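You operate a simulated robot arm through the tools that you are given. There is no shell and no other tool. Be economical: measure what you need, move in short steps, check, and stop when the job is done.

The job below is to be done with a simulated two-armed robot. You get a single attempt, and the scene is never put back.

TASK
Cure the block in the small press with its dial on 150, then free the ram.
Fine: heat on, pump into the green band; once TIME lights, red lever on FREE and heat off; leave the other blocks.
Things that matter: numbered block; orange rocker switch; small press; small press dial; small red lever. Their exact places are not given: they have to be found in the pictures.

It is judged by the outcome, as a careful person would: the job done as asked, and still so three seconds after it is handed in. It fails if anything else is knocked over, pushed out of place, dropped, spilled or broken.

THE ROBOT
Two 7-joint arms with fingered hands on one trunk, on a carriage that runs on a rail from [1, 183] to [-14, -1697] (x, y) and turns from -115 to 217 degrees about z. Base frame: it is fixed where the carriage stands at the start and does not move with it; the origin is on the floor, on the carriage's upright axis, x ahead of it, y to its left, z up; the surface under the hand at the start is at about z = 800. Lengths are in mm, angles in degrees, forces in N, time in s.
The left shoulder is at the start at [70, 188, 1323], the right one opposite. With the tool pointing down near the work surface each hand reaches from about 100 to 780 mm from the robot's upright axis, wherever it stands, measured 20 degrees to its own side. Places, roughly: orange rocker switch [700, 100, 1200]; small press [800, 200, 1100]; small press dial [700, 100, 1300]; small red lever [800, 0, 900]. Payload 4 kg a hand.
Tool frame (each hand has its own): the origin (TCP) lies between the finger pads and is the grasp point; the fingertips stand 26 mm ahead of it; z points along the fingers, y is the line along which they close. The gripper opens to 132 mm. The gripper's body begins 73 mm behind the TCP. The gripper is a hand of 4 fingers: y runs from the thumb to the fingers, the wrist lies at [0, 0, -224] in the tool frame.
Orientation is that of the tool frame in the base frame, as [roll, pitch, yaw] about the fixed x, y, z axes, in that order (R = Rz(yaw) Ry(pitch) Rx(roll)). With the fingers straight down and closing along the base's y, the tool's x points along the base's -x, its y along +y and its z along -z.

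THE INTERFACE
- The arms move only by the tool servo_tool. It takes "left_increments", "right_increments" or both (then of equal length, played together; a hand with none holds still); each is a list of rows, each a list of 6 numbers: the shift along the tool's x, y, z in mm, then the turn, a rotation vector about the tool's x, y, z in degrees. In form: [[tx, ty, tz, ax, ay, az], ...]. A call has 1 to 20 rows; each row is the pose to reach, as a shift and turn from the pose commanded when the call began, along the tool's axes at that moment. Rows are played at 5 a second. More than 50 mm and 8.6 degrees between two rows, and nothing of the call is played. Where a pose cannot be reached the arm comes as near as it can. A force on the tool above 90 N (or 10 N above the force at the start of the call, whichever is more), or a blocked arm, ends the call early, and 0.2 s more pass. In this call time passes only in rows, and 0.2 s behind the last. It gives the time, the measured TCP pose, the force on the tool (base axes), the opening and the grip force at its end, in the units of the frame above (readings bear some noise), with the torque about the TCP (base axes, N m) and any sound that the robot's microphone picked up, and new pictures: "show" is both (left out), scene, wrist or none (wrist: the cameras of the hands that moved).
- Cameras (640 x 400 px; columns grow to the right, rows downward): "scene" is now at [148.4, 5.6, 1573.8]; the picture's right is [0.04, -1.00, 0.00], its down [-0.49, -0.02, -0.87] and it looks along [0.87, 0.03, -0.49] (base axes); focal length 214 px, centre (320, 200). "left" rides on the left gripper at [-73, 6, -94] in its tool frame; the picture's right is [-0.08, -1.00, 0.00], its down [0.79, -0.06, -0.62] and it looks along [0.61, -0.05, 0.79] (tool axes); focal length 230 px, centre (320, 200). "right" rides on the right gripper at [73, 6, -94] in its tool frame; the picture's right is [-0.08, 1.00, 0.00], its down [-0.79, -0.06, -0.62] and it looks along [-0.61, -0.05, 0.79] (tool axes); focal length 230 px, centre (320, 200).
- lift_body(by): slides the trunk up (or, below 0, down) by that many mm; the arms and the scene camera ride with it, the base frame stays. It gives what a move gives, with no picture.
- roll_base(legs): drives the robot by 1 to 6 legs, each [ahead, left, turn to the left] in mm, mm and degrees, along the robot's own axes; the way and the turn of a leg run together, so that a leg with both is an arc; at most 1500 mm and 180 degrees a leg. The arms and the cameras ride along, it lands a little off, and it stops where it bumps. It keeps to its track: a leg is cut to what the track allows. It gives what a move gives, and a new picture of the scene camera.
- finger_targets(finger1, finger2, finger3, thumb_bend, hand): sets how far each is bent, from 0 (flat) to 100 (curled in); at 30 the hand is open as for a grip, at 70 the pads meet at the TCP. One left out holds its place. A second passes; each finger stops where it meets its share of the squeeze, and holds until it gets a number again. It is the only way to open and close the hand. It gives what a move gives, with no picture; readings hold the bend of each and the force on the fingers (four entries, about 0 where the hand has none), thumb and palm.
- aim_head(pan, tilt): turns the head with the scene camera to pan (to the left, within 86 degrees either way) and tilt (down, from -29 to 69), counted from straight ahead of the robot. It gives what a move gives, and a new picture of the scene camera.
- pixel_to_xyz(camera, pixels): for up to 12 pixels [column, row] of the newest picture of that camera ("zoom" is the newest enlarged one), the place [x, y, z] in the base frame of the surface seen there, good to about 2 mm, but the place of the scene camera against the robot may be out by one fixed shift of up to 18 mm in any direction. No time passes.
- enlarge(camera, box): a new picture of the part [left, top, right, bottom] of that camera's present view, enlarged. No time passes.
- close_job(): hands the job in; it is judged then, once.

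Work in short steps. Measure before you move; look again where a grasp or a placing could have gone wrong, and mend it. You have 80 turns and 260 pictures in all, those below and enlarged ones among them. Open the grippers and draw the arms clear of the work before you hand the job in, unless the task says otherwise; then end with one line.

The tools are called after "Emit:" as name(argument=value, ...) on one line, values as JSON. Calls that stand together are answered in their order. servo_tool: Moves the arms, as the interface text tells. Its arguments: {"type":"object","properties":{"left_increments":{"type":"array"},"right_increments":{"type":"array"},"show":{"type":"string","enum":["both","scene","wrist","none"]}},"required":[]} The other tools are called the same way: lift_body (by) slides the trunk up or down; finger_targets (finger1, finger2, finger3, thumb_bend, hand) moves the fingers one by one; roll_base (legs) drives the base; aim_head (pan, tilt) turns the head that bears the scene camera; pixel_to_xyz (camera, pixels) gives the place of the surface under pixels of a picture; enlarge (camera, box) takes an enlarged picture of a part of a camera's view; close_job () hands the job in.

At the start:

```text
t: 0.0
left_tool_pos: [309.2, 132.6, 1464.1]
left_orientation: [-179.9, 0.0, -179.8]
left_ft_force: [-0.1, 1.3, 0.3]
left_moment: [-0.02, -0.02, 0.0]
left_finger_gap: 132.0
left_gripper_force: 0.1
left_shape: jaw
left_bend: [30.0, 30.0, 30.0, 30.0]
left_finger forces: [0.0, 0.0, 0.0, 0.0, 0.1, 0.1]
right_tool_pos: [580.8, -273.1, 1423.9]
right_orientation: [180.0, 0.1, 179.9]
right_ft_force: [0.1, -0.9, -0.8]
right_moment: [0.02, 0.01, 0.02]
right_finger_gap: 131.8
right_gripper_force: 0.1
right_shape: jaw
right_bend: [30.0, 30.0, 30.0, 30.0]
right_finger forces: [0.1, 0.0, 0.1, 0.0, 0.0, 0.1]
trunk travel left (down, up): [-800.0, 140.0]
robot x, y, heading: [0.9, -1.3, -0.3]
head pan, tilt: [2.1, 29.1]
```

scene: 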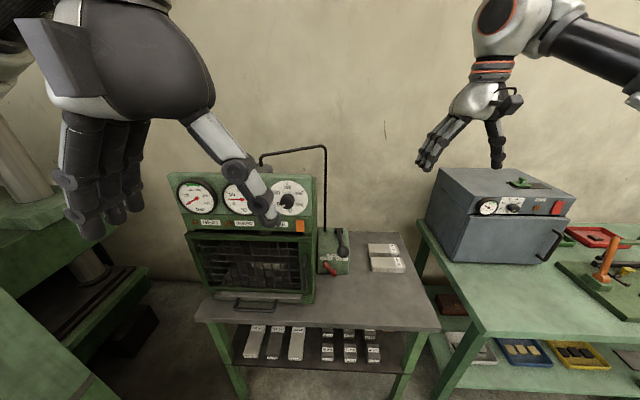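
right: 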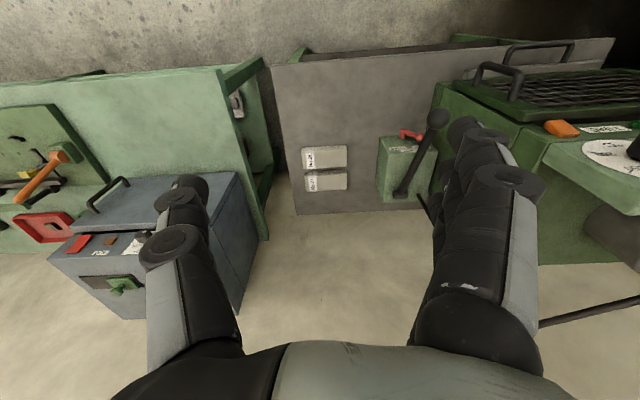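
left: 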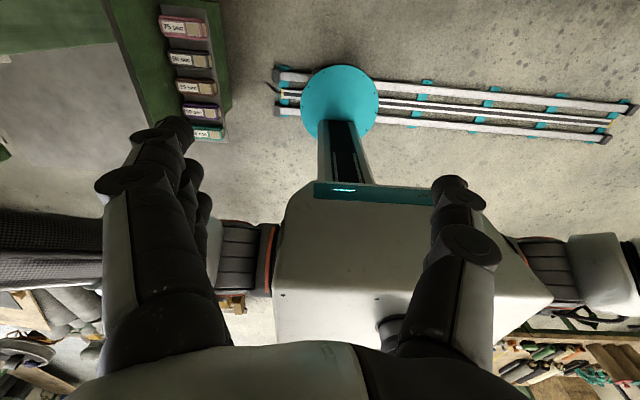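

The press stands in the middle (gauges at about 195-290,195; pump box at 335,255). I enlarge it for detail.

Emit:
enlarge(camera="scene", box=[170, 130, 430, 300])

Emit:
enlarge(camera="scene", box=[190, 280, 430, 400])

```text
2.35 times, centred on (300, 215) of scene
```

zoom: 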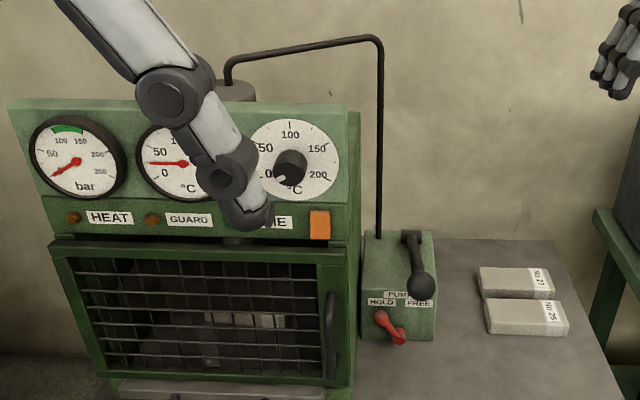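

```text
2.67 times, centred on (310, 340) of scene
```

zoom: 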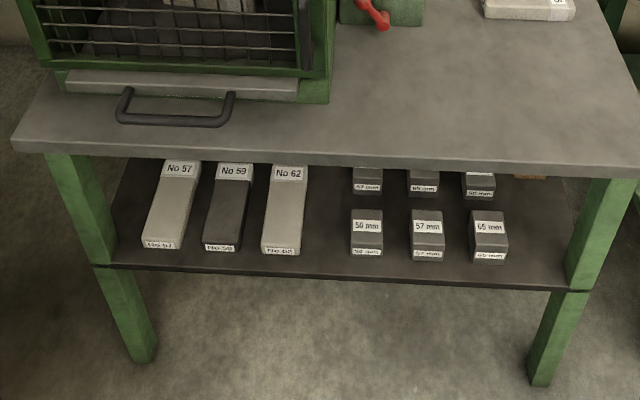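

The left hand hides the dial; I move it aside to the left and look again.

Emit:
servo_tool(left_increments=[[0, 50, 0, 0, 0, 0], [0, 100, 0, 0, 0, 0], [0, 150, 0, 0, 0, 0], [0, 200, 0, 0, 0, 0], [0, 240, 0, 0, 0, 0]], show="scene")

Emit:
enlarge(camera="scene", box=[170, 170, 330, 320])

```text
t: 1.2
left_tool_pos: [321.2, 359.1, 1451.0]
left_orientation: [-179.7, 0.0, -179.9]
left_ft_force: [0.3, 0.0, -0.1]
left_moment: [-0.02, 0.05, -0.03]
left_finger_gap: 131.8
left_gripper_force: 0.0
left_shape: jaw
left_bend: [30.0, 30.0, 30.0, 30.0]
left_finger forces: [0.0, 0.0, 0.1, 0.0, 0.0, 0.0]
left hand out of reach, approached as far as the arm can: row 5
right_tool_pos: [581.9, -272.6, 1425.0]
right_orientation: [-179.8, 0.0, 179.9]
right_ft_force: [0.5, 0.2, 1.2]
right_moment: [0.02, 0.05, -0.01]
right_finger_gap: 132.1
right_gripper_force: 0.1
right_shape: jaw
right_bend: [30.0, 30.0, 30.0, 30.0]
right_finger forces: [0.1, 0.0, 0.0, 0.0, 0.1, 0.0]
trunk travel left (down, up): [-800.0, 140.0]
robot x, y, heading: [-0.6, 2.0, 0.0]
head pan, tilt: [2.1, 29.1]
```

scene: 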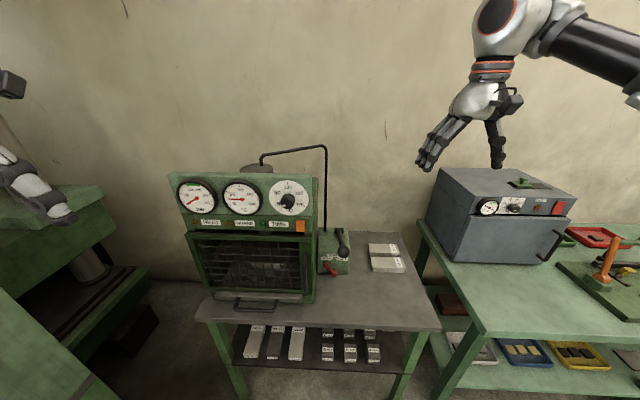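

```text
2.67 times, centred on (250, 245) of scene
```

zoom: 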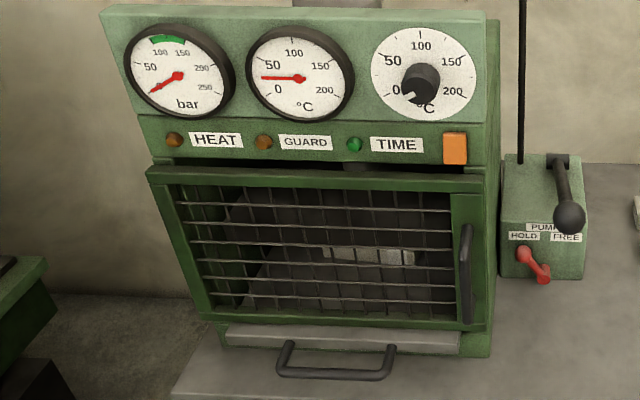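

Now measure the key points in the zoom: dial, knob pointer, switch, pump lever, red lever, guard handle, block.

Emit:
pixel_to_xyz(camera="zoom", pixels=[[420, 85], [408, 98], [455, 148], [566, 215], [558, 162], [522, 253], [544, 281], [466, 275], [370, 256], [440, 300], [335, 375], [200, 250]])

Emit:
enlarge(camera="scene", box=[305, 220, 369, 285])

Emit:
enlarge(camera="scene", box=[260, 170, 324, 240])

```text
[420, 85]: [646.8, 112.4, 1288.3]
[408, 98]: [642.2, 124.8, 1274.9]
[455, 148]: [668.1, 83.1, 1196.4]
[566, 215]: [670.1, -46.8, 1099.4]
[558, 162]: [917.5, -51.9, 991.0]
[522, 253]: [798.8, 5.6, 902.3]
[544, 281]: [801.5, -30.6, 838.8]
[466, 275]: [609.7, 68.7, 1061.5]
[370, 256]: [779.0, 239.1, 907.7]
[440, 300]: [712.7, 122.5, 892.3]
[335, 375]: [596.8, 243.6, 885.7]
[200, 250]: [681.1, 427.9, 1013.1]
```

```text
6.15 times, centred on (337, 252) of scene
```

zoom: 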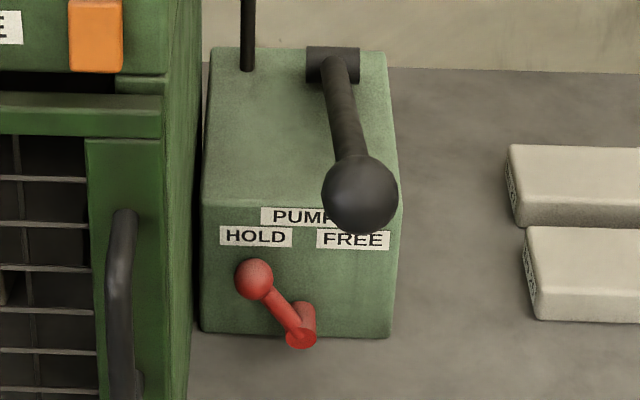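

```text
5.71 times, centred on (292, 205) of scene
```

zoom: 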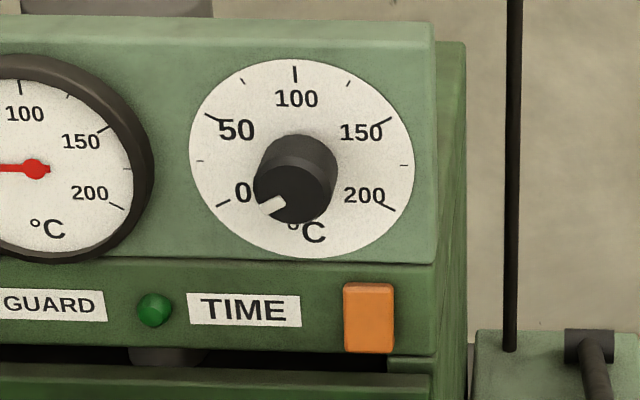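

Dial points at 0, red lever stands at HOLD, pump ball at upper right. I need a more level view into the press; first check heights of the surroundings below the right hand.

Emit:
pixel_to_xyz(camera="scene", pixels=[[440, 175], [530, 265], [430, 255], [390, 265], [400, 320], [215, 310], [60, 215], [285, 200], [290, 160], [310, 235], [195, 235], [385, 250]])

```text
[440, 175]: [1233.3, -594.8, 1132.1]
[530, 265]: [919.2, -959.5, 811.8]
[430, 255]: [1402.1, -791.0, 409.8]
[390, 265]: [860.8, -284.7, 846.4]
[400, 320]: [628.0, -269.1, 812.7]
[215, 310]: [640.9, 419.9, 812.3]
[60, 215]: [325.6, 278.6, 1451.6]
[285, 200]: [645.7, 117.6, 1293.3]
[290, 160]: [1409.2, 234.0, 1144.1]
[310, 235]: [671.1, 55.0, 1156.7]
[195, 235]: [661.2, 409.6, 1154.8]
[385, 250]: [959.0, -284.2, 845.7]
```

Check the green machine at left before lowering the trunk.

Emit:
pixel_to_xyz(camera="scene", pixels=[[95, 195], [30, 245], [145, 270], [100, 340], [15, 320], [50, 390], [115, 385]])

Emit:
aim_head(pan=45, tilt=35)

```text
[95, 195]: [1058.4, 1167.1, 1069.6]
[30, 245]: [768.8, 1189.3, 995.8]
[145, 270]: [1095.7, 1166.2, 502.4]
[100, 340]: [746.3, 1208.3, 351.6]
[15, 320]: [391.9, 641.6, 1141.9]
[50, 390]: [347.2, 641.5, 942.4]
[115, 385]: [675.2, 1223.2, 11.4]
```

```text
t: 2.3
left_tool_pos: [317.6, 357.9, 1451.7]
left_orientation: [-179.8, 0.1, -179.8]
left_ft_force: [-0.8, -0.1, 0.3]
left_moment: [-0.01, -0.05, 0.01]
left_finger_gap: 131.8
left_gripper_force: 0.0
left_shape: jaw
left_bend: [30.0, 30.0, 30.0, 30.0]
left_finger forces: [0.1, 0.0, 0.0, 0.0, 0.0, 0.0]
right_tool_pos: [581.0, -273.8, 1424.3]
right_orientation: [-179.9, 0.1, 179.9]
right_ft_force: [0.7, 0.4, 0.4]
right_moment: [0.02, -0.01, -0.02]
right_finger_gap: 131.7
right_gripper_force: 0.1
right_shape: jaw
right_bend: [30.0, 30.0, 30.0, 30.0]
right_finger forces: [0.1, 0.1, 0.1, 0.1, 0.1, 0.1]
trunk travel left (down, up): [-800.0, 140.0]
robot x, y, heading: [1.5, 1.1, -0.4]
head pan, tilt: [45.0, 35.0]
```

scene: 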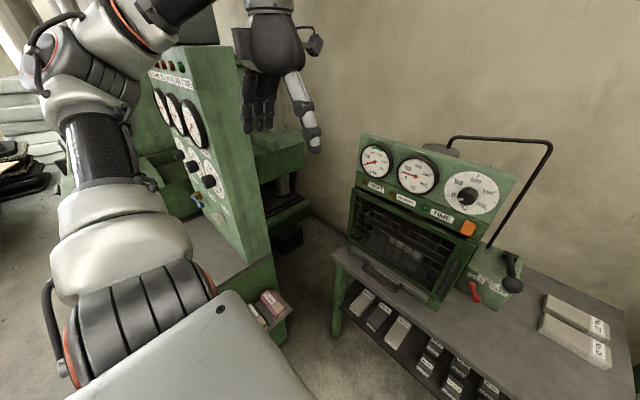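

Check distance from the left elbow to the machine on the left.

Emit:
pixel_to_xyz(camera="scene", pixels=[[210, 245], [250, 245], [160, 240], [95, 150], [60, 240], [215, 190], [245, 285], [270, 300]])

```text
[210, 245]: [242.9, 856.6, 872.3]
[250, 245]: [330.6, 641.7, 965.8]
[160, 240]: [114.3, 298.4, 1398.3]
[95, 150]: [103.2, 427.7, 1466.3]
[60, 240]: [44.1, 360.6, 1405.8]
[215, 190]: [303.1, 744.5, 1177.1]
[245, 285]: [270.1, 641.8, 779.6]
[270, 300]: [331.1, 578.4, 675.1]
```

Clearance is about 150 mm; lower the trunk by 250 and look level at the press.

Emit:
lift_body(by=-250)

Emit:
aim_head(pan=5, tilt=22)

Emit:
enlarge(camera="scene", box=[180, 110, 380, 300])

```text
t: 4.9
left_tool_pos: [319.0, 357.2, 1201.1]
left_orientation: [-179.9, 0.0, -179.9]
left_ft_force: [0.7, -0.6, -0.1]
left_moment: [0.01, -0.02, 0.01]
left_finger_gap: 131.9
left_gripper_force: 0.1
left_shape: jaw
left_bend: [30.0, 30.0, 30.0, 30.0]
left_finger forces: [0.1, 0.0, 0.0, 0.0, 0.0, 0.0]
right_tool_pos: [580.5, -272.2, 1173.4]
right_orientation: [179.9, 0.1, 180.0]
right_ft_force: [0.2, 0.2, 0.6]
right_moment: [0.0, -0.05, -0.03]
right_finger_gap: 131.8
right_gripper_force: 0.0
right_shape: jaw
right_bend: [30.0, 30.0, 30.0, 30.0]
right_finger forces: [0.1, 0.0, 0.1, 0.0, 0.0, 0.0]
trunk travel left (down, up): [-550.0, 390.0]
robot x, y, heading: [-1.3, 1.9, 0.0]
head pan, tilt: [45.0, 35.0]
```

```text
t: 6.0
left_tool_pos: [319.3, 357.4, 1201.7]
left_orientation: [-179.9, 0.0, -179.8]
left_ft_force: [0.1, 0.8, -0.5]
left_moment: [-0.03, -0.04, 0.01]
left_finger_gap: 131.8
left_gripper_force: 0.0
left_shape: jaw
left_bend: [30.0, 30.0, 30.0, 30.0]
left_finger forces: [0.1, 0.0, 0.0, 0.0, 0.1, 0.0]
right_tool_pos: [580.4, -273.6, 1174.3]
right_orientation: [180.0, 0.2, -180.0]
right_ft_force: [-0.2, -0.6, -0.7]
right_moment: [-0.01, 0.02, -0.01]
right_finger_gap: 131.7
right_gripper_force: 0.1
right_shape: jaw
right_bend: [30.0, 30.0, 30.0, 30.0]
right_finger forces: [0.0, 0.0, 0.0, 0.0, 0.0, 0.1]
trunk travel left (down, up): [-550.0, 390.0]
robot x, y, heading: [-3.0, -1.8, -0.0]
head pan, tilt: [5.0, 22.0]
```

scene: 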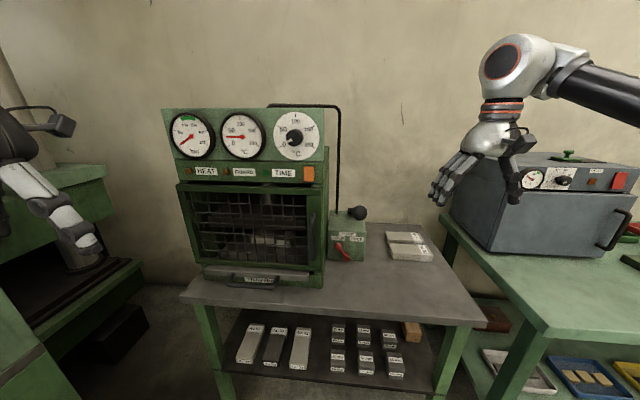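

```text
2.11 times, centred on (280, 205) of scene
```

zoom: 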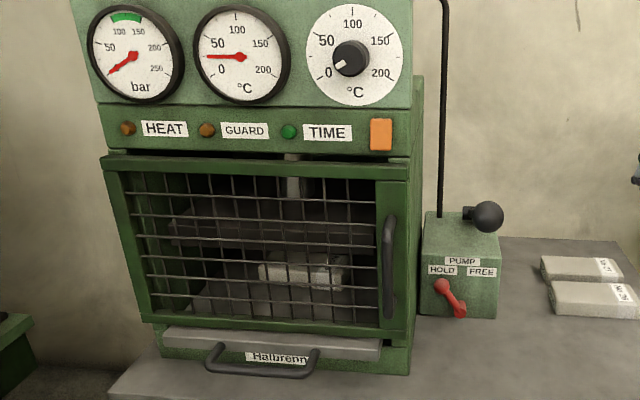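

The GUARD lamp looks unlit; I zoom on the door edges and lamps to judge whether the guard is fully shut.

Emit:
enlarge(camera="scene", box=[172, 160, 272, 225])

Emit:
enlarge(camera="scene", box=[260, 170, 380, 300])

Emit:
enlarge(camera="scene", box=[180, 215, 330, 300])

```text
6.15 times, centred on (222, 192) of scene
```

zoom: 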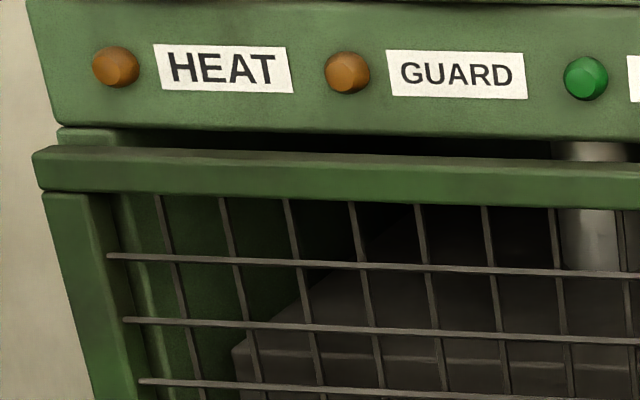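

```text
3.08 times, centred on (320, 235) of scene
```

zoom: 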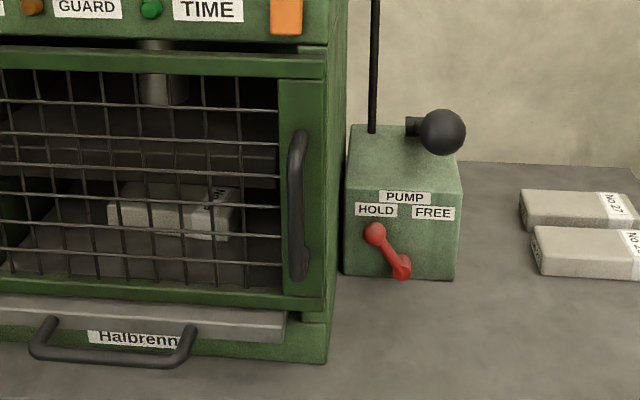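

```text
4.27 times, centred on (255, 258) of scene
```

zoom: 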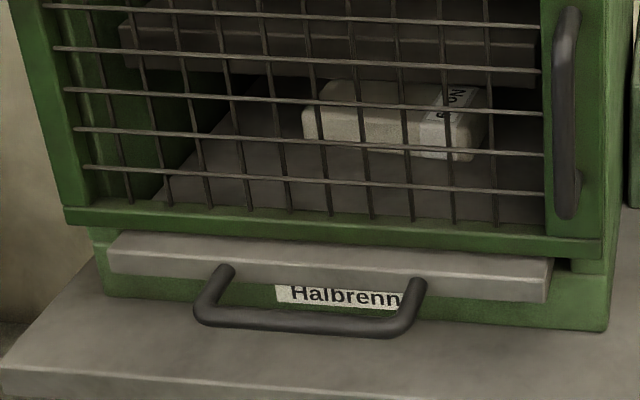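

Measure the door plane left and right (handle side) against the body front to see whether the door is ajar.

Emit:
pixel_to_xyz(camera="zoom", pixels=[[50, 100], [75, 195], [300, 225], [550, 240], [550, 40], [550, 210], [567, 150], [625, 150], [590, 290], [120, 265], [545, 280], [440, 130]])

Emit:
pixel_to_xyz(camera="scene", pixels=[[183, 185], [250, 188], [315, 188], [215, 182], [300, 182], [308, 174], [295, 137], [344, 252], [362, 213], [347, 213], [275, 120], [193, 160]])

```text
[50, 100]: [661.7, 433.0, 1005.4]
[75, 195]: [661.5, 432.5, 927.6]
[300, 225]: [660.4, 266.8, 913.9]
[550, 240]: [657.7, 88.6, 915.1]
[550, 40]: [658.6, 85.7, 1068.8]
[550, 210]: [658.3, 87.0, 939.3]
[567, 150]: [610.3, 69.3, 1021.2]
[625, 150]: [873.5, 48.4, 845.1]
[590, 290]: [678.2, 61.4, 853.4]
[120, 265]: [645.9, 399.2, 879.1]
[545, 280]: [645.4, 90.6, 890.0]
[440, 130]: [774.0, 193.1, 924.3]
```

```text
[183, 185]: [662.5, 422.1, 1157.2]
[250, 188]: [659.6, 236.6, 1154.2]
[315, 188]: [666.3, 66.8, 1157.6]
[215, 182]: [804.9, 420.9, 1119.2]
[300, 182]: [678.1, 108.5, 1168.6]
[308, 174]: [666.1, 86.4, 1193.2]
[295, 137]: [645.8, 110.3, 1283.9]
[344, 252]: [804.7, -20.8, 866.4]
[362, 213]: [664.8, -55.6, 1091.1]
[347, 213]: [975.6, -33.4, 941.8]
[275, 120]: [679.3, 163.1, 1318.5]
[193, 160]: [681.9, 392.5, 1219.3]
```

The door plane is parallel (x≈660 both sides), so the guard is shut, and the block lies in the press. Now bring the left hand to point forward, about 100 mm in front of the dial (dial knob at ~[646,112,1285]).

Emit:
servo_tool(left_increments=[[-20, -22, -8, 0, -8.2, 0], [-40, -45, -15, 0, -16.4, 0], [-60, -67, -23, 0, -24.6, 0], [-80, -89, -31, 0, -32.8, 0], [-100, -111, -38, 0, -41, 0], [-120, -134, -46, 0, -49.2, 0], [-140, -156, -53, 0, -57.4, 0], [-160, -178, -61, 0, -65.6, 0], [-180, -200, -69, 0, -73.8, 0], [-200, -222, -76, 0, -82, 0], [-215, -245, -84, 0, -90, 0]], show="both")

```text
t: 8.3
left_tool_pos: [534.6, 111.4, 1285.6]
left_orientation: [-42.7, 89.8, -42.6]
left_ft_force: [0.5, -0.2, -0.6]
left_moment: [-0.02, -0.01, 0.01]
left_finger_gap: 131.7
left_gripper_force: 0.3
left_shape: jaw
left_bend: [30.0, 30.0, 30.0, 30.0]
left_finger forces: [0.0, 0.0, 0.0, 0.1, 0.0, 0.0]
right_tool_pos: [582.0, -274.8, 1172.9]
right_orientation: [179.9, -0.1, -179.9]
right_ft_force: [-0.1, -0.3, -0.5]
right_moment: [0.02, 0.05, 0.04]
right_finger_gap: 131.5
right_gripper_force: 0.0
right_shape: jaw
right_bend: [30.0, 30.0, 30.0, 30.0]
right_finger forces: [0.1, 0.1, 0.0, 0.0, 0.0, 0.0]
trunk travel left (down, up): [-550.0, 390.0]
robot x, y, heading: [-1.3, 0.2, -0.2]
head pan, tilt: [5.0, 22.0]
```

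scene: 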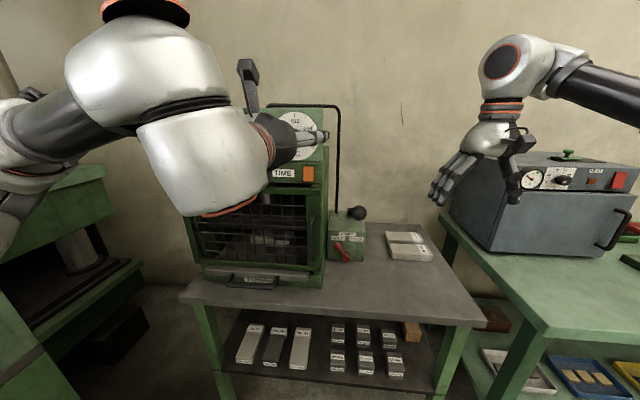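
left: 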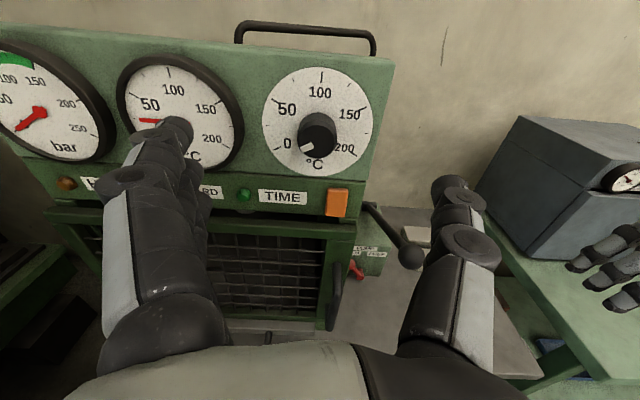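

The wrist view shows the knob (318,135) and switch (337,202) clearly. I measure them with the left camera.

Emit:
pixel_to_xyz(camera="left", pixels=[[313, 140], [307, 146], [330, 125], [300, 130], [350, 90], [285, 160], [337, 195], [337, 212], [345, 203], [410, 257], [358, 272], [262, 197]])

Emit:
enlarge(camera="left", box=[255, 60, 385, 225])

```text
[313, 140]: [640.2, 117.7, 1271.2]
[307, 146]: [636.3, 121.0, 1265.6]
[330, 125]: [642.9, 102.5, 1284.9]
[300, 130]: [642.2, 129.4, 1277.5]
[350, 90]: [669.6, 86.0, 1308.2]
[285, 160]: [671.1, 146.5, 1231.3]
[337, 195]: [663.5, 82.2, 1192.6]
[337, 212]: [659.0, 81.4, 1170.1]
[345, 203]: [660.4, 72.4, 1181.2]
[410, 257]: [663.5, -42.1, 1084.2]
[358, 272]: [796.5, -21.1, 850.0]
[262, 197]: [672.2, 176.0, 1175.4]
```

```text
2.42 times, centred on (320, 142) of left
```

zoom: 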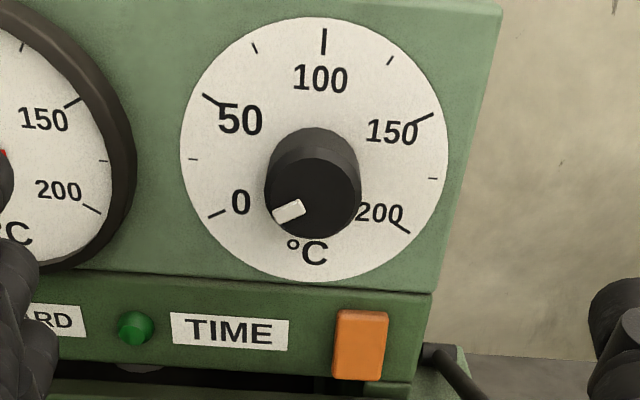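

Measure dial ticks and knob edges in the zoom for the axis.

Emit:
pixel_to_xyz(camera="zoom", pixels=[[216, 214], [425, 120], [212, 101], [402, 228], [324, 42], [313, 195], [268, 195], [358, 195], [310, 234], [315, 160], [289, 211], [320, 140]])

```text
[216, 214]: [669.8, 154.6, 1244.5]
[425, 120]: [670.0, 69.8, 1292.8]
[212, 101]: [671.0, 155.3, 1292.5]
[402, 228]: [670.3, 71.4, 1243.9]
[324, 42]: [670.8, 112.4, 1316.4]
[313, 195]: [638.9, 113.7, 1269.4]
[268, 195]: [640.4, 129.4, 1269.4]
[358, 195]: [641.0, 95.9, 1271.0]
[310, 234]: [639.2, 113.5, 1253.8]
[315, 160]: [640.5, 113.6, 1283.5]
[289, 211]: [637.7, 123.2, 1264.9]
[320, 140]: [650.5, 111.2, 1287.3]
```

Knob axis is y≈113, z≈1268.5, front at x≈640, panel x≈670; needs a 180° clockwise turn. I narrow the left hand and roll it -90° in free space, aligned to the axis.

Emit:
finger_targets(hand="left", finger1=48, finger2=48, finger3=48, thumb_bend=48)

Emit:
servo_tool(left_increments=[[2, 0, 0, 0, 0, -8.2], [4, 0, 0, 0, 0, -16.4], [6, 0, 0, 0, 0, -24.6], [8, 0, 0, 0, 0, -32.8], [10, 0, 0, 0, 0, -41], [12, 0, 0, 0, 0, -49.2], [14, 0, 0, 0, 0, -57.4], [16, 1, 0, 0, 0, -65.6], [17, 1, 0, 0, 0, -73.8], [17, 1, 0, 0, 0, -82], [17, 1, 0, 0, 0, -90]], show="both")

```text
t: 9.3
left_tool_pos: [533.9, 111.2, 1284.6]
left_orientation: [-78.3, 89.9, -78.3]
left_ft_force: [0.6, 0.4, 0.2]
left_moment: [-0.03, 0.02, 0.01]
left_finger_gap: 78.3
left_gripper_force: 0.0
left_shape: fingers
left_bend: [48.0, 48.0, 48.0, 48.0]
left_finger forces: [0.0, 0.0, 0.1, 0.1, 0.1, 0.0]
right_tool_pos: [580.9, -274.6, 1173.3]
right_orientation: [179.9, -0.1, -180.0]
right_ft_force: [-0.5, 0.1, -0.1]
right_moment: [0.0, 0.04, -0.02]
right_finger_gap: 132.1
right_gripper_force: 0.1
right_shape: jaw
right_bend: [30.0, 30.0, 30.0, 30.0]
right_finger forces: [0.0, 0.1, 0.0, 0.0, 0.0, 0.0]
trunk travel left (down, up): [-550.0, 390.0]
robot x, y, heading: [2.4, -1.4, 0.1]
head pan, tilt: [5.0, 22.0]
```

```text
t: 11.8
left_tool_pos: [535.1, 113.5, 1269.3]
left_orientation: [-90.0, -0.3, -89.8]
left_ft_force: [0.1, -0.3, -0.9]
left_moment: [0.0, 0.0, 0.03]
left_finger_gap: 78.0
left_gripper_force: 0.1
left_shape: fingers
left_bend: [48.0, 48.0, 48.0, 48.0]
left_finger forces: [0.0, 0.1, 0.0, 0.0, 0.0, 0.0]
right_tool_pos: [581.2, -273.3, 1173.6]
right_orientation: [179.9, 0.0, -180.0]
right_ft_force: [-0.2, -0.7, -0.4]
right_moment: [0.0, 0.03, 0.01]
right_finger_gap: 131.8
right_gripper_force: 0.1
right_shape: jaw
right_bend: [30.0, 30.0, 30.0, 30.0]
right_finger forces: [0.0, 0.0, 0.0, 0.0, 0.1, 0.0]
trunk travel left (down, up): [-550.0, 390.0]
robot x, y, heading: [1.7, 0.1, 0.1]
head pan, tilt: [5.0, 22.0]
```

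scene: 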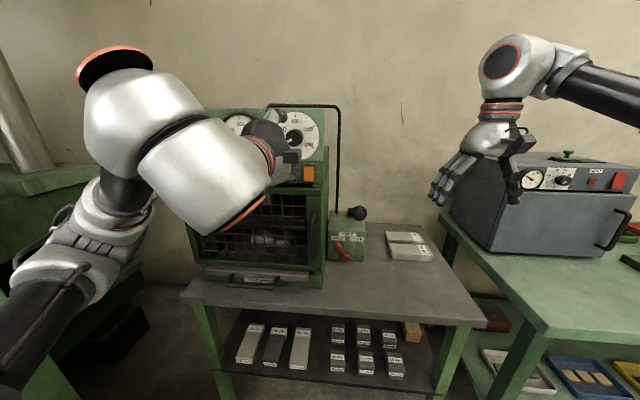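
left: 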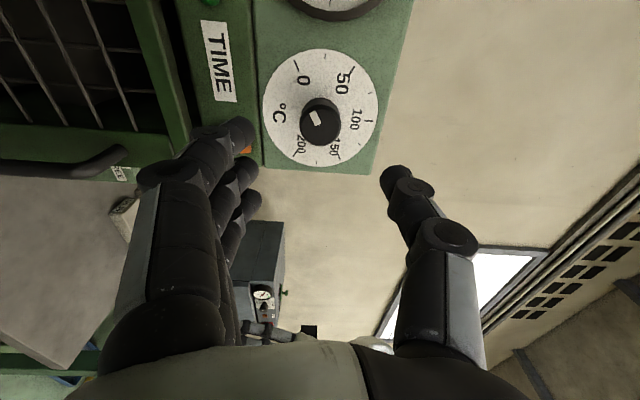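

Aligned with the axis (y 113.5, z 1269.3). Advance 92 mm to straddle the knob.

Emit:
servo_tool(left_increments=[[0, 0, 30, 0, 0, 0], [0, 0, 60, 0, 0, 0], [0, 0, 80, 0, 0, 0], [0, 0, 92, 0, 0, 0]], show="both")

Emit:
enlarge(camera="left", box=[180, 50, 460, 260])

```text
t: 12.8
left_tool_pos: [627.5, 112.4, 1269.4]
left_orientation: [-90.0, -0.1, -89.9]
left_ft_force: [0.1, 0.1, 0.4]
left_moment: [0.0, 0.0, 0.03]
left_finger_gap: 78.1
left_gripper_force: 0.1
left_shape: fingers
left_bend: [48.0, 48.0, 48.0, 48.0]
left_finger forces: [0.0, 0.0, 0.1, 0.0, 0.0, 0.1]
right_tool_pos: [582.0, -272.7, 1174.6]
right_orientation: [-180.0, 0.0, 180.0]
right_ft_force: [0.0, -0.3, -0.5]
right_moment: [0.02, 0.0, 0.01]
right_finger_gap: 131.6
right_gripper_force: 0.1
right_shape: jaw
right_bend: [30.0, 30.0, 30.0, 30.0]
right_finger forces: [0.1, 0.0, 0.0, 0.0, 0.0, 0.0]
trunk travel left (down, up): [-550.0, 390.0]
robot x, y, heading: [2.1, -0.0, -0.3]
head pan, tilt: [5.0, 22.0]
```

scene: 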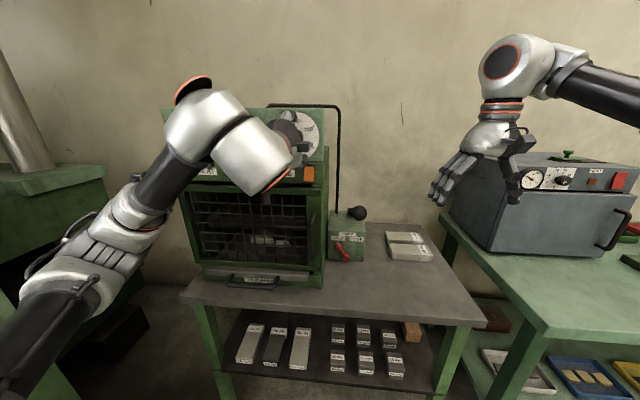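
left: 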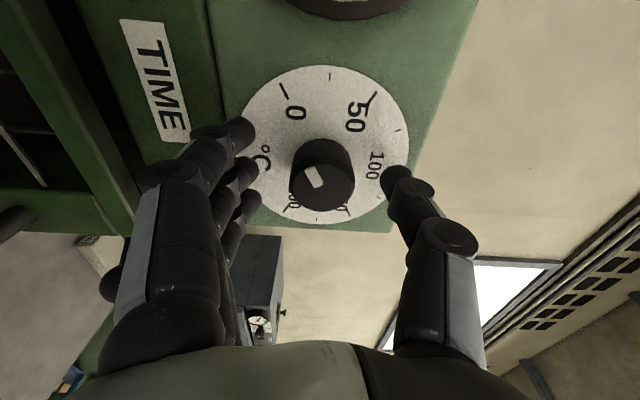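

```text
1.90 times, centred on (320, 155) of left
```

zoom: 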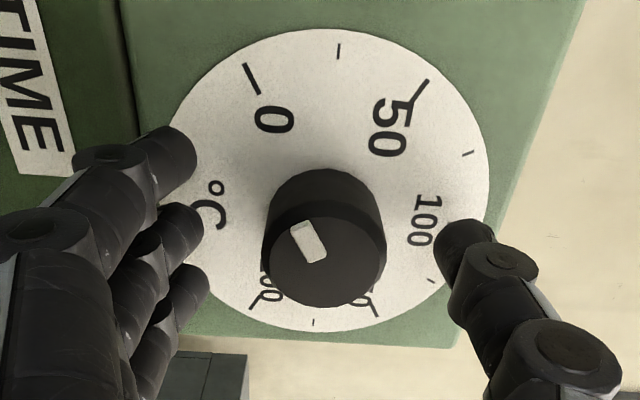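

Advance 7 mm more and pinch the knob with the middle finger and thumb.

Emit:
servo_tool(left_increments=[[0, 0, 7, 0, 0, 0]], show="none")

Emit:
finger_targets(hand="left", finger2=70, thumb_bend=70)

Emit:
enlarge(camera="left", box=[180, 50, 460, 260])

```text
t: 13.2
left_tool_pos: [635.4, 115.1, 1268.3]
left_orientation: [-90.0, -0.1, -89.9]
left_ft_force: [0.4, -0.7, -0.1]
left_moment: [0.0, 0.02, -0.03]
left_finger_gap: 77.9
left_gripper_force: 0.0
left_shape: fingers
left_bend: [48.0, 48.0, 48.0, 48.0]
left_finger forces: [0.0, 0.0, 0.1, 0.0, 0.0, 0.0]
right_tool_pos: [581.0, -274.3, 1173.3]
right_orientation: [180.0, 0.0, 180.0]
right_ft_force: [0.3, 0.0, 0.5]
right_moment: [0.02, 0.01, 0.01]
right_finger_gap: 131.6
right_gripper_force: 0.1
right_shape: jaw
right_bend: [30.0, 30.0, 30.0, 30.0]
right_finger forces: [0.1, 0.0, 0.0, 0.0, 0.1, 0.0]
trunk travel left (down, up): [-550.0, 390.0]
robot x, y, heading: [-1.0, -0.4, 0.4]
head pan, tilt: [5.0, 22.0]
```

```text
t: 14.2
left_tool_pos: [635.6, 113.7, 1268.8]
left_orientation: [-89.8, -0.2, -89.9]
left_ft_force: [4.6, 0.3, 7.1]
left_moment: [0.0, -0.11, 0.0]
left_finger_gap: 59.5
left_gripper_force: 10.3
left_shape: fingers
left_bend: [48.0, 61.0, 48.0, 63.0]
left_finger forces: [0.0, 6.7, 0.0, 0.0, 14.0, 0.1]
right_tool_pos: [579.9, -273.9, 1174.2]
right_orientation: [179.9, 0.0, -180.0]
right_ft_force: [0.7, 0.0, 0.6]
right_moment: [-0.02, -0.01, 0.01]
right_finger_gap: 131.7
right_gripper_force: 0.2
right_shape: jaw
right_bend: [30.0, 30.0, 30.0, 30.0]
right_finger forces: [0.0, 0.0, 0.0, 0.1, 0.0, 0.0]
trunk travel left (down, up): [-550.0, 390.0]
robot x, y, heading: [-0.1, 2.4, 0.3]
head pan, tilt: [5.0, 22.0]
```

```text
1.90 times, centred on (320, 155) of left
```

zoom: 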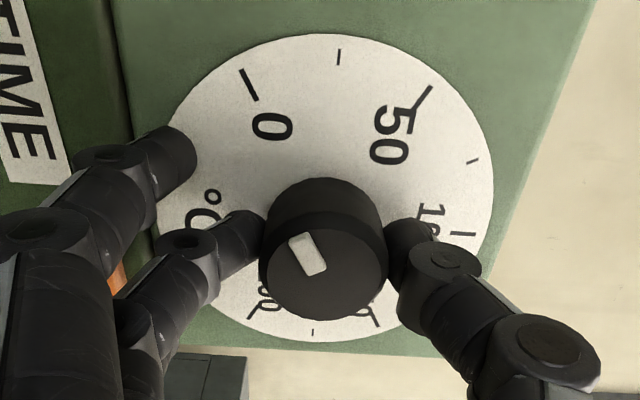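

Middle finger and thumb hold the knob. Turn 90° clockwise and check.

Emit:
servo_tool(left_increments=[[0, 0, 0, 0, 0, 8.2], [0, 0, 0, 0, 0, 16.4], [0, 0, 0, 0, 0, 24.6], [0, 0, 0, 0, 0, 32.8], [0, 0, 0, 0, 0, 41], [0, 0, 0, 0, 0, 49.2], [0, 0, 0, 0, 0, 57.4], [0, 0, 0, 0, 0, 65.6], [0, 0, 0, 0, 0, 73.8], [0, 0, 0, 0, 0, 82], [0, 0, 0, 0, 0, 90]], show="wrist")

Emit:
enlarge(camera="left", box=[180, 50, 460, 260])

```text
t: 16.6
left_tool_pos: [634.2, 112.1, 1269.0]
left_orientation: [-133.8, 90.0, -133.7]
left_ft_force: [5.4, -2.7, 10.2]
left_moment: [-0.07, -0.21, 0.02]
left_finger_gap: 59.0
left_gripper_force: 9.9
left_shape: fingers
left_bend: [48.0, 60.0, 48.0, 64.0]
left_finger forces: [0.0, 8.3, 0.0, 0.0, 11.1, 0.0]
right_tool_pos: [580.0, -273.7, 1173.7]
right_orientation: [179.9, 0.0, 179.9]
right_ft_force: [0.7, 0.5, 0.5]
right_moment: [-0.02, 0.0, 0.01]
right_finger_gap: 131.9
right_gripper_force: 0.0
right_shape: jaw
right_bend: [30.0, 30.0, 30.0, 30.0]
right_finger forces: [0.1, 0.0, 0.0, 0.0, 0.0, 0.0]
trunk travel left (down, up): [-550.0, 390.0]
robot x, y, heading: [2.1, 3.1, -0.6]
head pan, tilt: [5.0, 22.0]
```

left: 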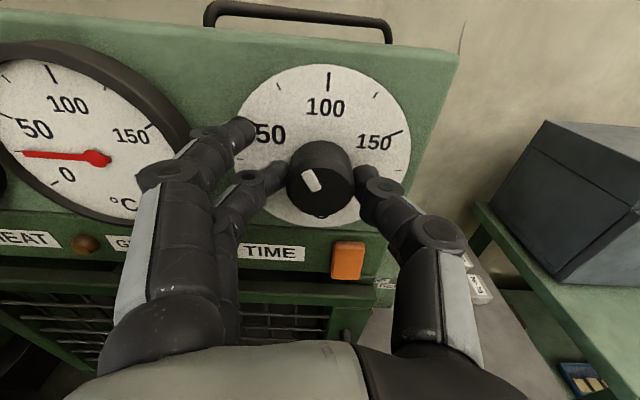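

```text
1.90 times, centred on (320, 155) of left
```

zoom: 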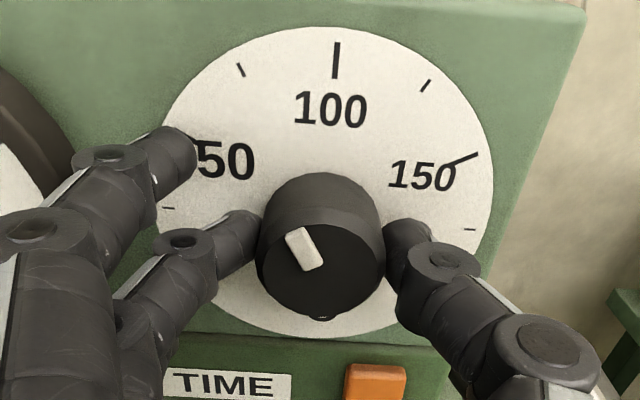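

The knob followed exactly (now ~75). Turn another 90°.

Emit:
servo_tool(left_increments=[[0, 0, 0, 0, 0, 8.2], [0, 0, 0, 0, 0, 16.4], [0, 0, 0, 0, 0, 24.6], [0, 0, 0, 0, 0, 32.8], [0, 0, 0, 0, 0, 41], [0, 0, 0, 0, 0, 49.2], [0, 0, 0, 0, 0, 57.4], [0, 0, 0, 0, 0, 65.6], [0, 0, 0, 0, 0, 73.8], [0, 0, 0, 0, 0, 82], [0, 0, 0, 0, 0, 90]], show="both")

Emit:
enlarge(camera="left", box=[180, 50, 460, 260])

```text
t: 18.9
left_tool_pos: [634.8, 112.7, 1267.8]
left_orientation: [90.0, 0.0, 90.0]
left_ft_force: [2.0, -3.8, -1.4]
left_moment: [-0.05, -0.03, -0.05]
left_finger_gap: 57.3
left_gripper_force: 10.1
left_shape: fingers
left_bend: [48.0, 60.0, 48.0, 65.0]
left_finger forces: [0.0, 9.6, 0.0, 0.1, 10.8, 0.0]
right_tool_pos: [581.5, -275.4, 1173.4]
right_orientation: [179.9, 0.0, -180.0]
right_ft_force: [-0.2, -0.5, -0.8]
right_moment: [-0.02, -0.02, 0.06]
right_finger_gap: 131.9
right_gripper_force: 0.0
right_shape: jaw
right_bend: [30.0, 30.0, 30.0, 30.0]
right_finger forces: [0.0, 0.0, 0.0, 0.0, 0.0, 0.0]
trunk travel left (down, up): [-550.0, 390.0]
robot x, y, heading: [-1.2, -3.0, -0.1]
head pan, tilt: [5.0, 22.0]
```

scene: 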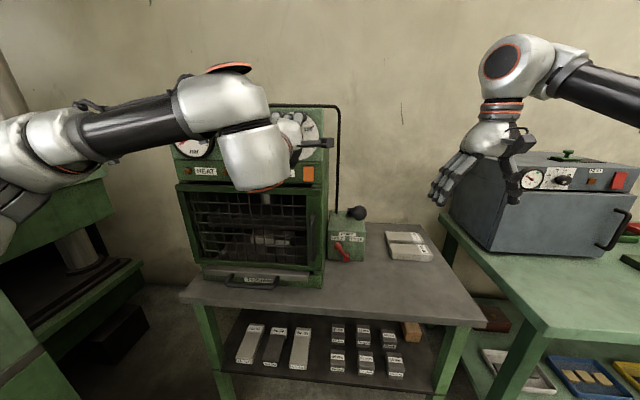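
left: 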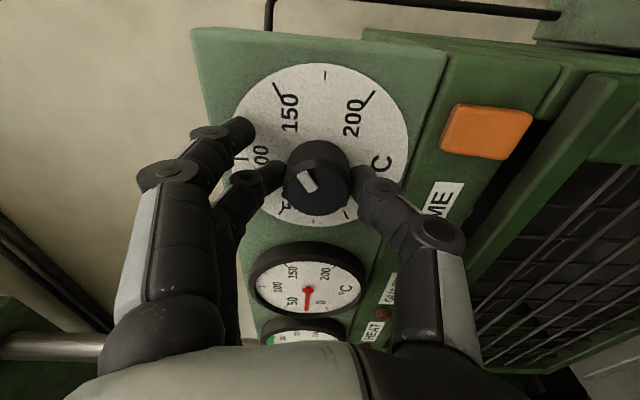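

```text
1.90 times, centred on (320, 155) of left
```

zoom: 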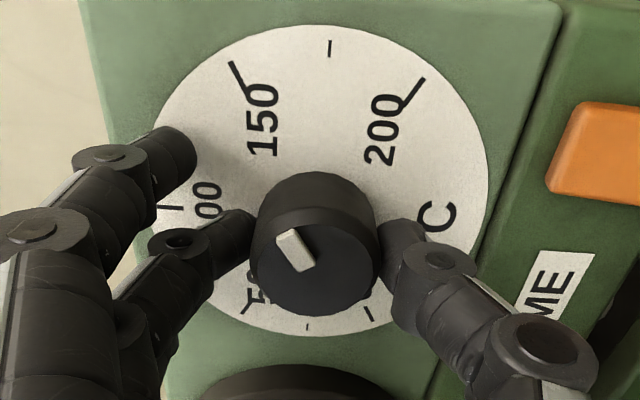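

Pointer is near 150, maybe lagging a bit. Release, back off 60 mm, and measure.

Emit:
finger_targets(hand="left", finger2=48, thumb_bend=48)

Emit:
servo_tool(left_increments=[[0, 0, -30, 0, 0, 0], [0, 0, -60, 0, 0, 0]], show="wrist")

Emit:
enlarge(camera="left", box=[240, 50, 400, 170])

```text
t: 19.9
left_tool_pos: [634.5, 113.0, 1268.2]
left_orientation: [90.0, 0.2, 90.2]
left_ft_force: [0.7, -0.7, -0.9]
left_moment: [0.02, 0.01, 0.01]
left_finger_gap: 77.3
left_gripper_force: 0.1
left_shape: fingers
left_bend: [48.0, 48.0, 48.0, 48.0]
left_finger forces: [0.0, 0.0, 0.0, 0.0, 0.0, 0.0]
right_tool_pos: [581.6, -274.7, 1174.3]
right_orientation: [180.0, 0.0, 179.9]
right_ft_force: [0.4, 0.0, 0.7]
right_moment: [0.0, 0.05, -0.05]
right_finger_gap: 132.1
right_gripper_force: 0.0
right_shape: jaw
right_bend: [30.0, 30.0, 30.0, 30.0]
right_finger forces: [0.0, 0.1, 0.0, 0.0, 0.0, 0.0]
trunk travel left (down, up): [-550.0, 390.0]
robot x, y, heading: [-0.5, 2.2, 0.0]
head pan, tilt: [5.0, 22.0]
```

```text
t: 20.6
left_tool_pos: [572.2, 112.1, 1267.4]
left_orientation: [90.0, 0.1, 90.2]
left_ft_force: [0.5, 0.7, -0.3]
left_moment: [0.01, 0.02, 0.01]
left_finger_gap: 77.4
left_gripper_force: 0.1
left_shape: fingers
left_bend: [48.0, 48.0, 48.0, 48.0]
left_finger forces: [0.1, 0.0, 0.1, 0.0, 0.1, 0.0]
right_tool_pos: [581.2, -273.3, 1174.0]
right_orientation: [-180.0, 0.3, 179.9]
right_ft_force: [0.4, 0.5, 0.2]
right_moment: [-0.03, 0.0, -0.03]
right_finger_gap: 131.8
right_gripper_force: 0.0
right_shape: jaw
right_bend: [30.0, 30.0, 30.0, 30.0]
right_finger forces: [0.0, 0.1, 0.1, 0.0, 0.1, 0.1]
trunk travel left (down, up): [-550.0, 390.0]
robot x, y, heading: [1.2, -0.4, 0.0]
head pan, tilt: [5.0, 22.0]
```

left: 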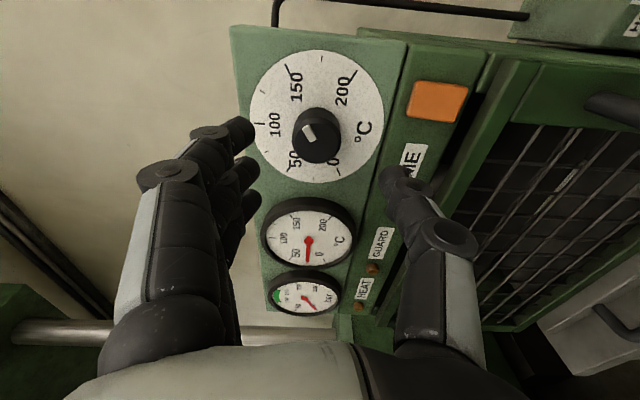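

```text
3.33 times, centred on (320, 110) of left
```

zoom: 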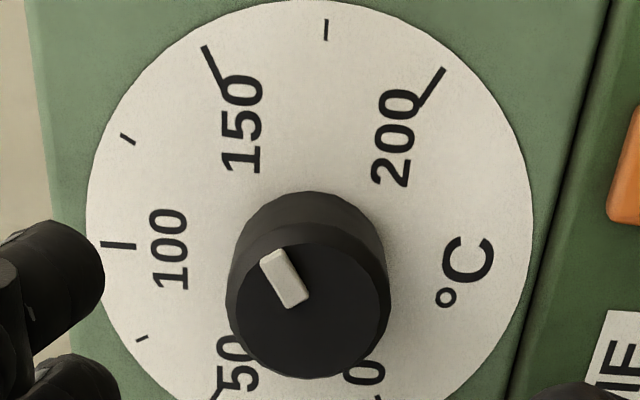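

Measure pointer ends and knob face centre for the actual angle.

Emit:
pixel_to_xyz(camera="zoom", pixels=[[270, 258], [297, 300], [235, 300], [385, 300], [310, 372], [308, 228], [205, 50], [442, 72]])

```text
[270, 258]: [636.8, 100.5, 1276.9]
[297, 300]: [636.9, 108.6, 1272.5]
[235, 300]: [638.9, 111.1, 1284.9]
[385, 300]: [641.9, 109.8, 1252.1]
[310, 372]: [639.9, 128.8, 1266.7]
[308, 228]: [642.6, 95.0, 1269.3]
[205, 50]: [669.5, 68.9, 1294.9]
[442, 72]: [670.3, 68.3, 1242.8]
```

Pointer angle ≈59–60° from top, i.e. ~150. I roll the hand back upright for a straight view and shape a single pushing finger for the rocker.

Emit:
servo_tool(left_increments=[[0, 0, -5, 0, 0, -8.2], [0, 0, -10, 0, 0, -16.4], [0, 0, -15, 0, 0, -24.6], [0, 0, -20, 0, 0, -32.8], [0, 0, -25, 0, 0, -41], [0, 0, -30, 0, 0, -49.2], [0, 0, -35, 0, 0, -57.4], [0, 0, -40, 0, 0, -65.6], [0, 0, -40, 0, 0, -73.8], [0, 0, -40, 0, 0, -82], [0, 0, -40, 0, 0, -90]], show="none")

Emit:
finger_targets(hand="left", finger1=100, finger2=62, finger3=100, thumb_bend=100)

Emit:
enlarge(camera="left", box=[0, 0, 640, 400])

Emit:
enlarge(camera="left", box=[240, 70, 400, 230])

```text
t: 22.9
left_tool_pos: [534.4, 114.1, 1269.9]
left_orientation: [-86.8, 89.7, -86.7]
left_ft_force: [-0.2, 0.2, 0.2]
left_moment: [0.01, 0.0, -0.01]
left_finger_gap: 77.3
left_gripper_force: 0.1
left_shape: fingers
left_bend: [48.0, 48.0, 48.0, 48.0]
left_finger forces: [0.0, 0.0, 0.1, 0.0, 0.0, 0.1]
right_tool_pos: [581.5, -273.2, 1174.5]
right_orientation: [179.8, 0.0, 179.9]
right_ft_force: [0.4, -0.5, -0.3]
right_moment: [0.01, 0.03, 0.0]
right_finger_gap: 131.8
right_gripper_force: 0.0
right_shape: jaw
right_bend: [30.0, 30.0, 30.0, 30.0]
right_finger forces: [0.0, 0.0, 0.0, 0.1, 0.0, 0.0]
trunk travel left (down, up): [-550.0, 390.0]
robot x, y, heading: [2.1, -1.3, 0.0]
head pan, tilt: [5.0, 22.0]
```

```text
t: 23.9
left_tool_pos: [533.8, 113.4, 1269.8]
left_orientation: [-78.1, 89.9, -78.0]
left_ft_force: [0.0, -0.7, -0.3]
left_moment: [0.01, 0.0, -0.01]
left_finger_gap: 38.1
left_gripper_force: 0.1
left_shape: fingers
left_bend: [100.0, 61.0, 100.0, 98.0]
left_finger forces: [0.1, 0.1, 0.1, 0.0, 0.0, 0.1]
right_tool_pos: [581.1, -274.1, 1175.1]
right_orientation: [180.0, 0.2, 179.9]
right_ft_force: [-0.3, 0.3, 0.9]
right_moment: [0.02, -0.01, 0.01]
right_finger_gap: 131.8
right_gripper_force: 0.0
right_shape: jaw
right_bend: [30.0, 30.0, 30.0, 30.0]
right_finger forces: [0.0, 0.0, 0.1, 0.1, 0.0, 0.0]
trunk travel left (down, up): [-550.0, 390.0]
robot x, y, heading: [-1.7, 1.7, -0.2]
head pan, tilt: [5.0, 22.0]
```

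```text
1.00 times, centred on (320, 200) of left (not enlarged: the box is as wide or as high as the picture)
```

zoom: 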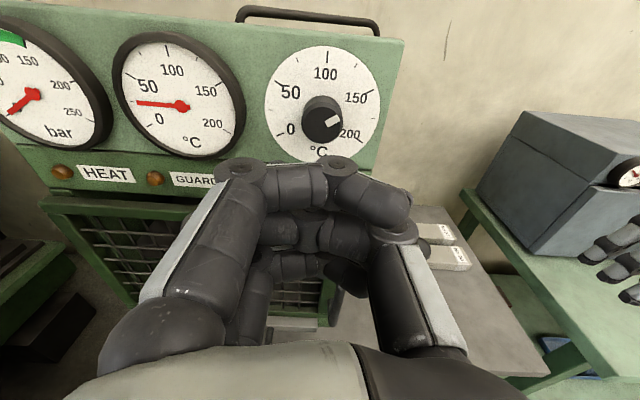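

```text
2.50 times, centred on (320, 150) of left
```

zoom: 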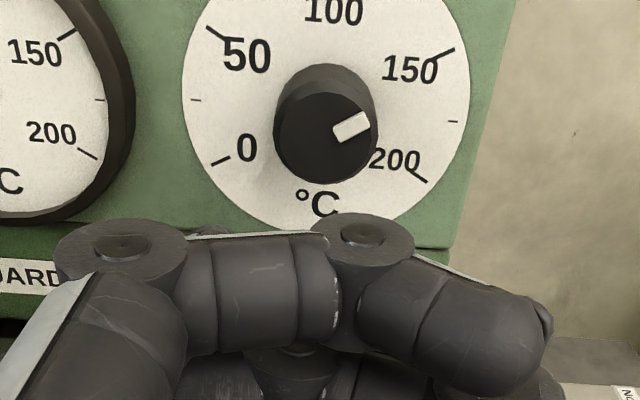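

The fist hides the rocker, but the dial is in clear view; I zoom in to measure its angle precisely.

Emit:
enlarge(camera="left", box=[258, 40, 388, 152])

Emit:
enlarge(camera="left", box=[297, 90, 349, 146])

```text
3.57 times, centred on (323, 96) of left
```

zoom: 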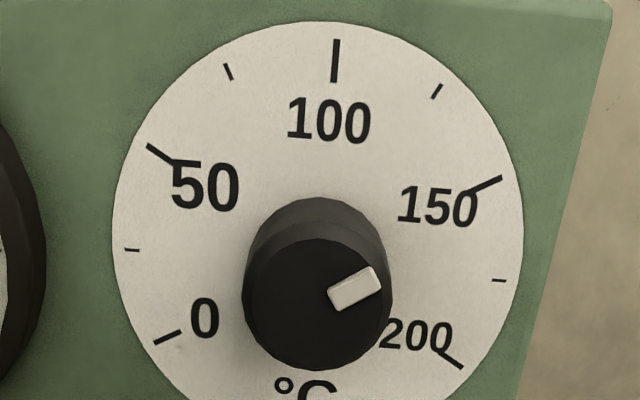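

```text
7.14 times, centred on (323, 118) of left
```

zoom: 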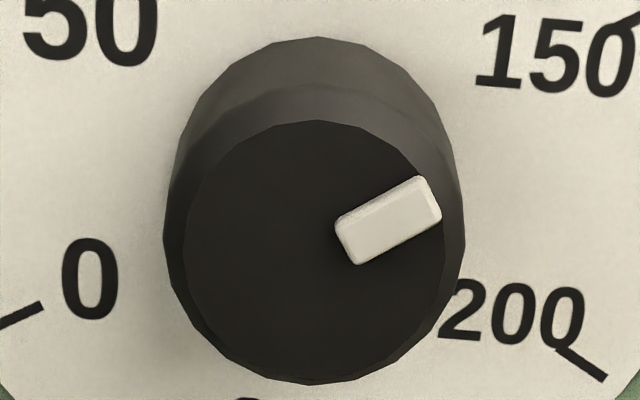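

Dial is on 150 within 2–3°. To see the pushing finger, I extend finger1 instead and curl finger2.

Emit:
finger_targets(hand="left", finger1=60, finger2=100, finger3=100, thumb_bend=100)

Emit:
enlarge(camera="left", box=[0, 0, 640, 400])

```text
t: 24.9
left_tool_pos: [533.8, 115.0, 1269.5]
left_orientation: [-79.6, 89.9, -79.6]
left_ft_force: [0.5, -0.3, -0.2]
left_moment: [0.05, -0.01, 0.01]
left_finger_gap: 39.3
left_gripper_force: 0.1
left_shape: fingers
left_bend: [60.0, 94.0, 100.0, 100.0]
left_finger forces: [0.0, 0.0, 0.0, 0.1, 0.0, 0.1]
right_tool_pos: [580.9, -274.7, 1173.7]
right_orientation: [180.0, 0.0, -180.0]
right_ft_force: [0.8, -0.5, 1.3]
right_moment: [-0.03, 0.01, 0.01]
right_finger_gap: 132.0
right_gripper_force: 0.1
right_shape: jaw
right_bend: [30.0, 30.0, 30.0, 30.0]
right_finger forces: [0.0, 0.0, 0.0, 0.1, 0.1, 0.0]
trunk travel left (down, up): [-550.0, 390.0]
robot x, y, heading: [-0.1, -1.3, -0.1]
head pan, tilt: [5.0, 22.0]
```

```text
1.00 times, centred on (320, 200) of left (not enlarged: the box is as wide or as high as the picture)
```

zoom: 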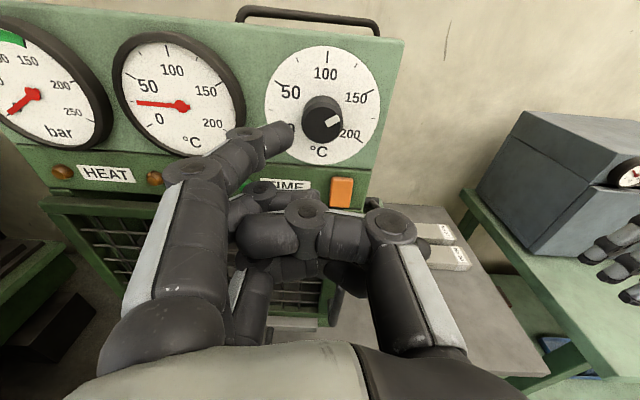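

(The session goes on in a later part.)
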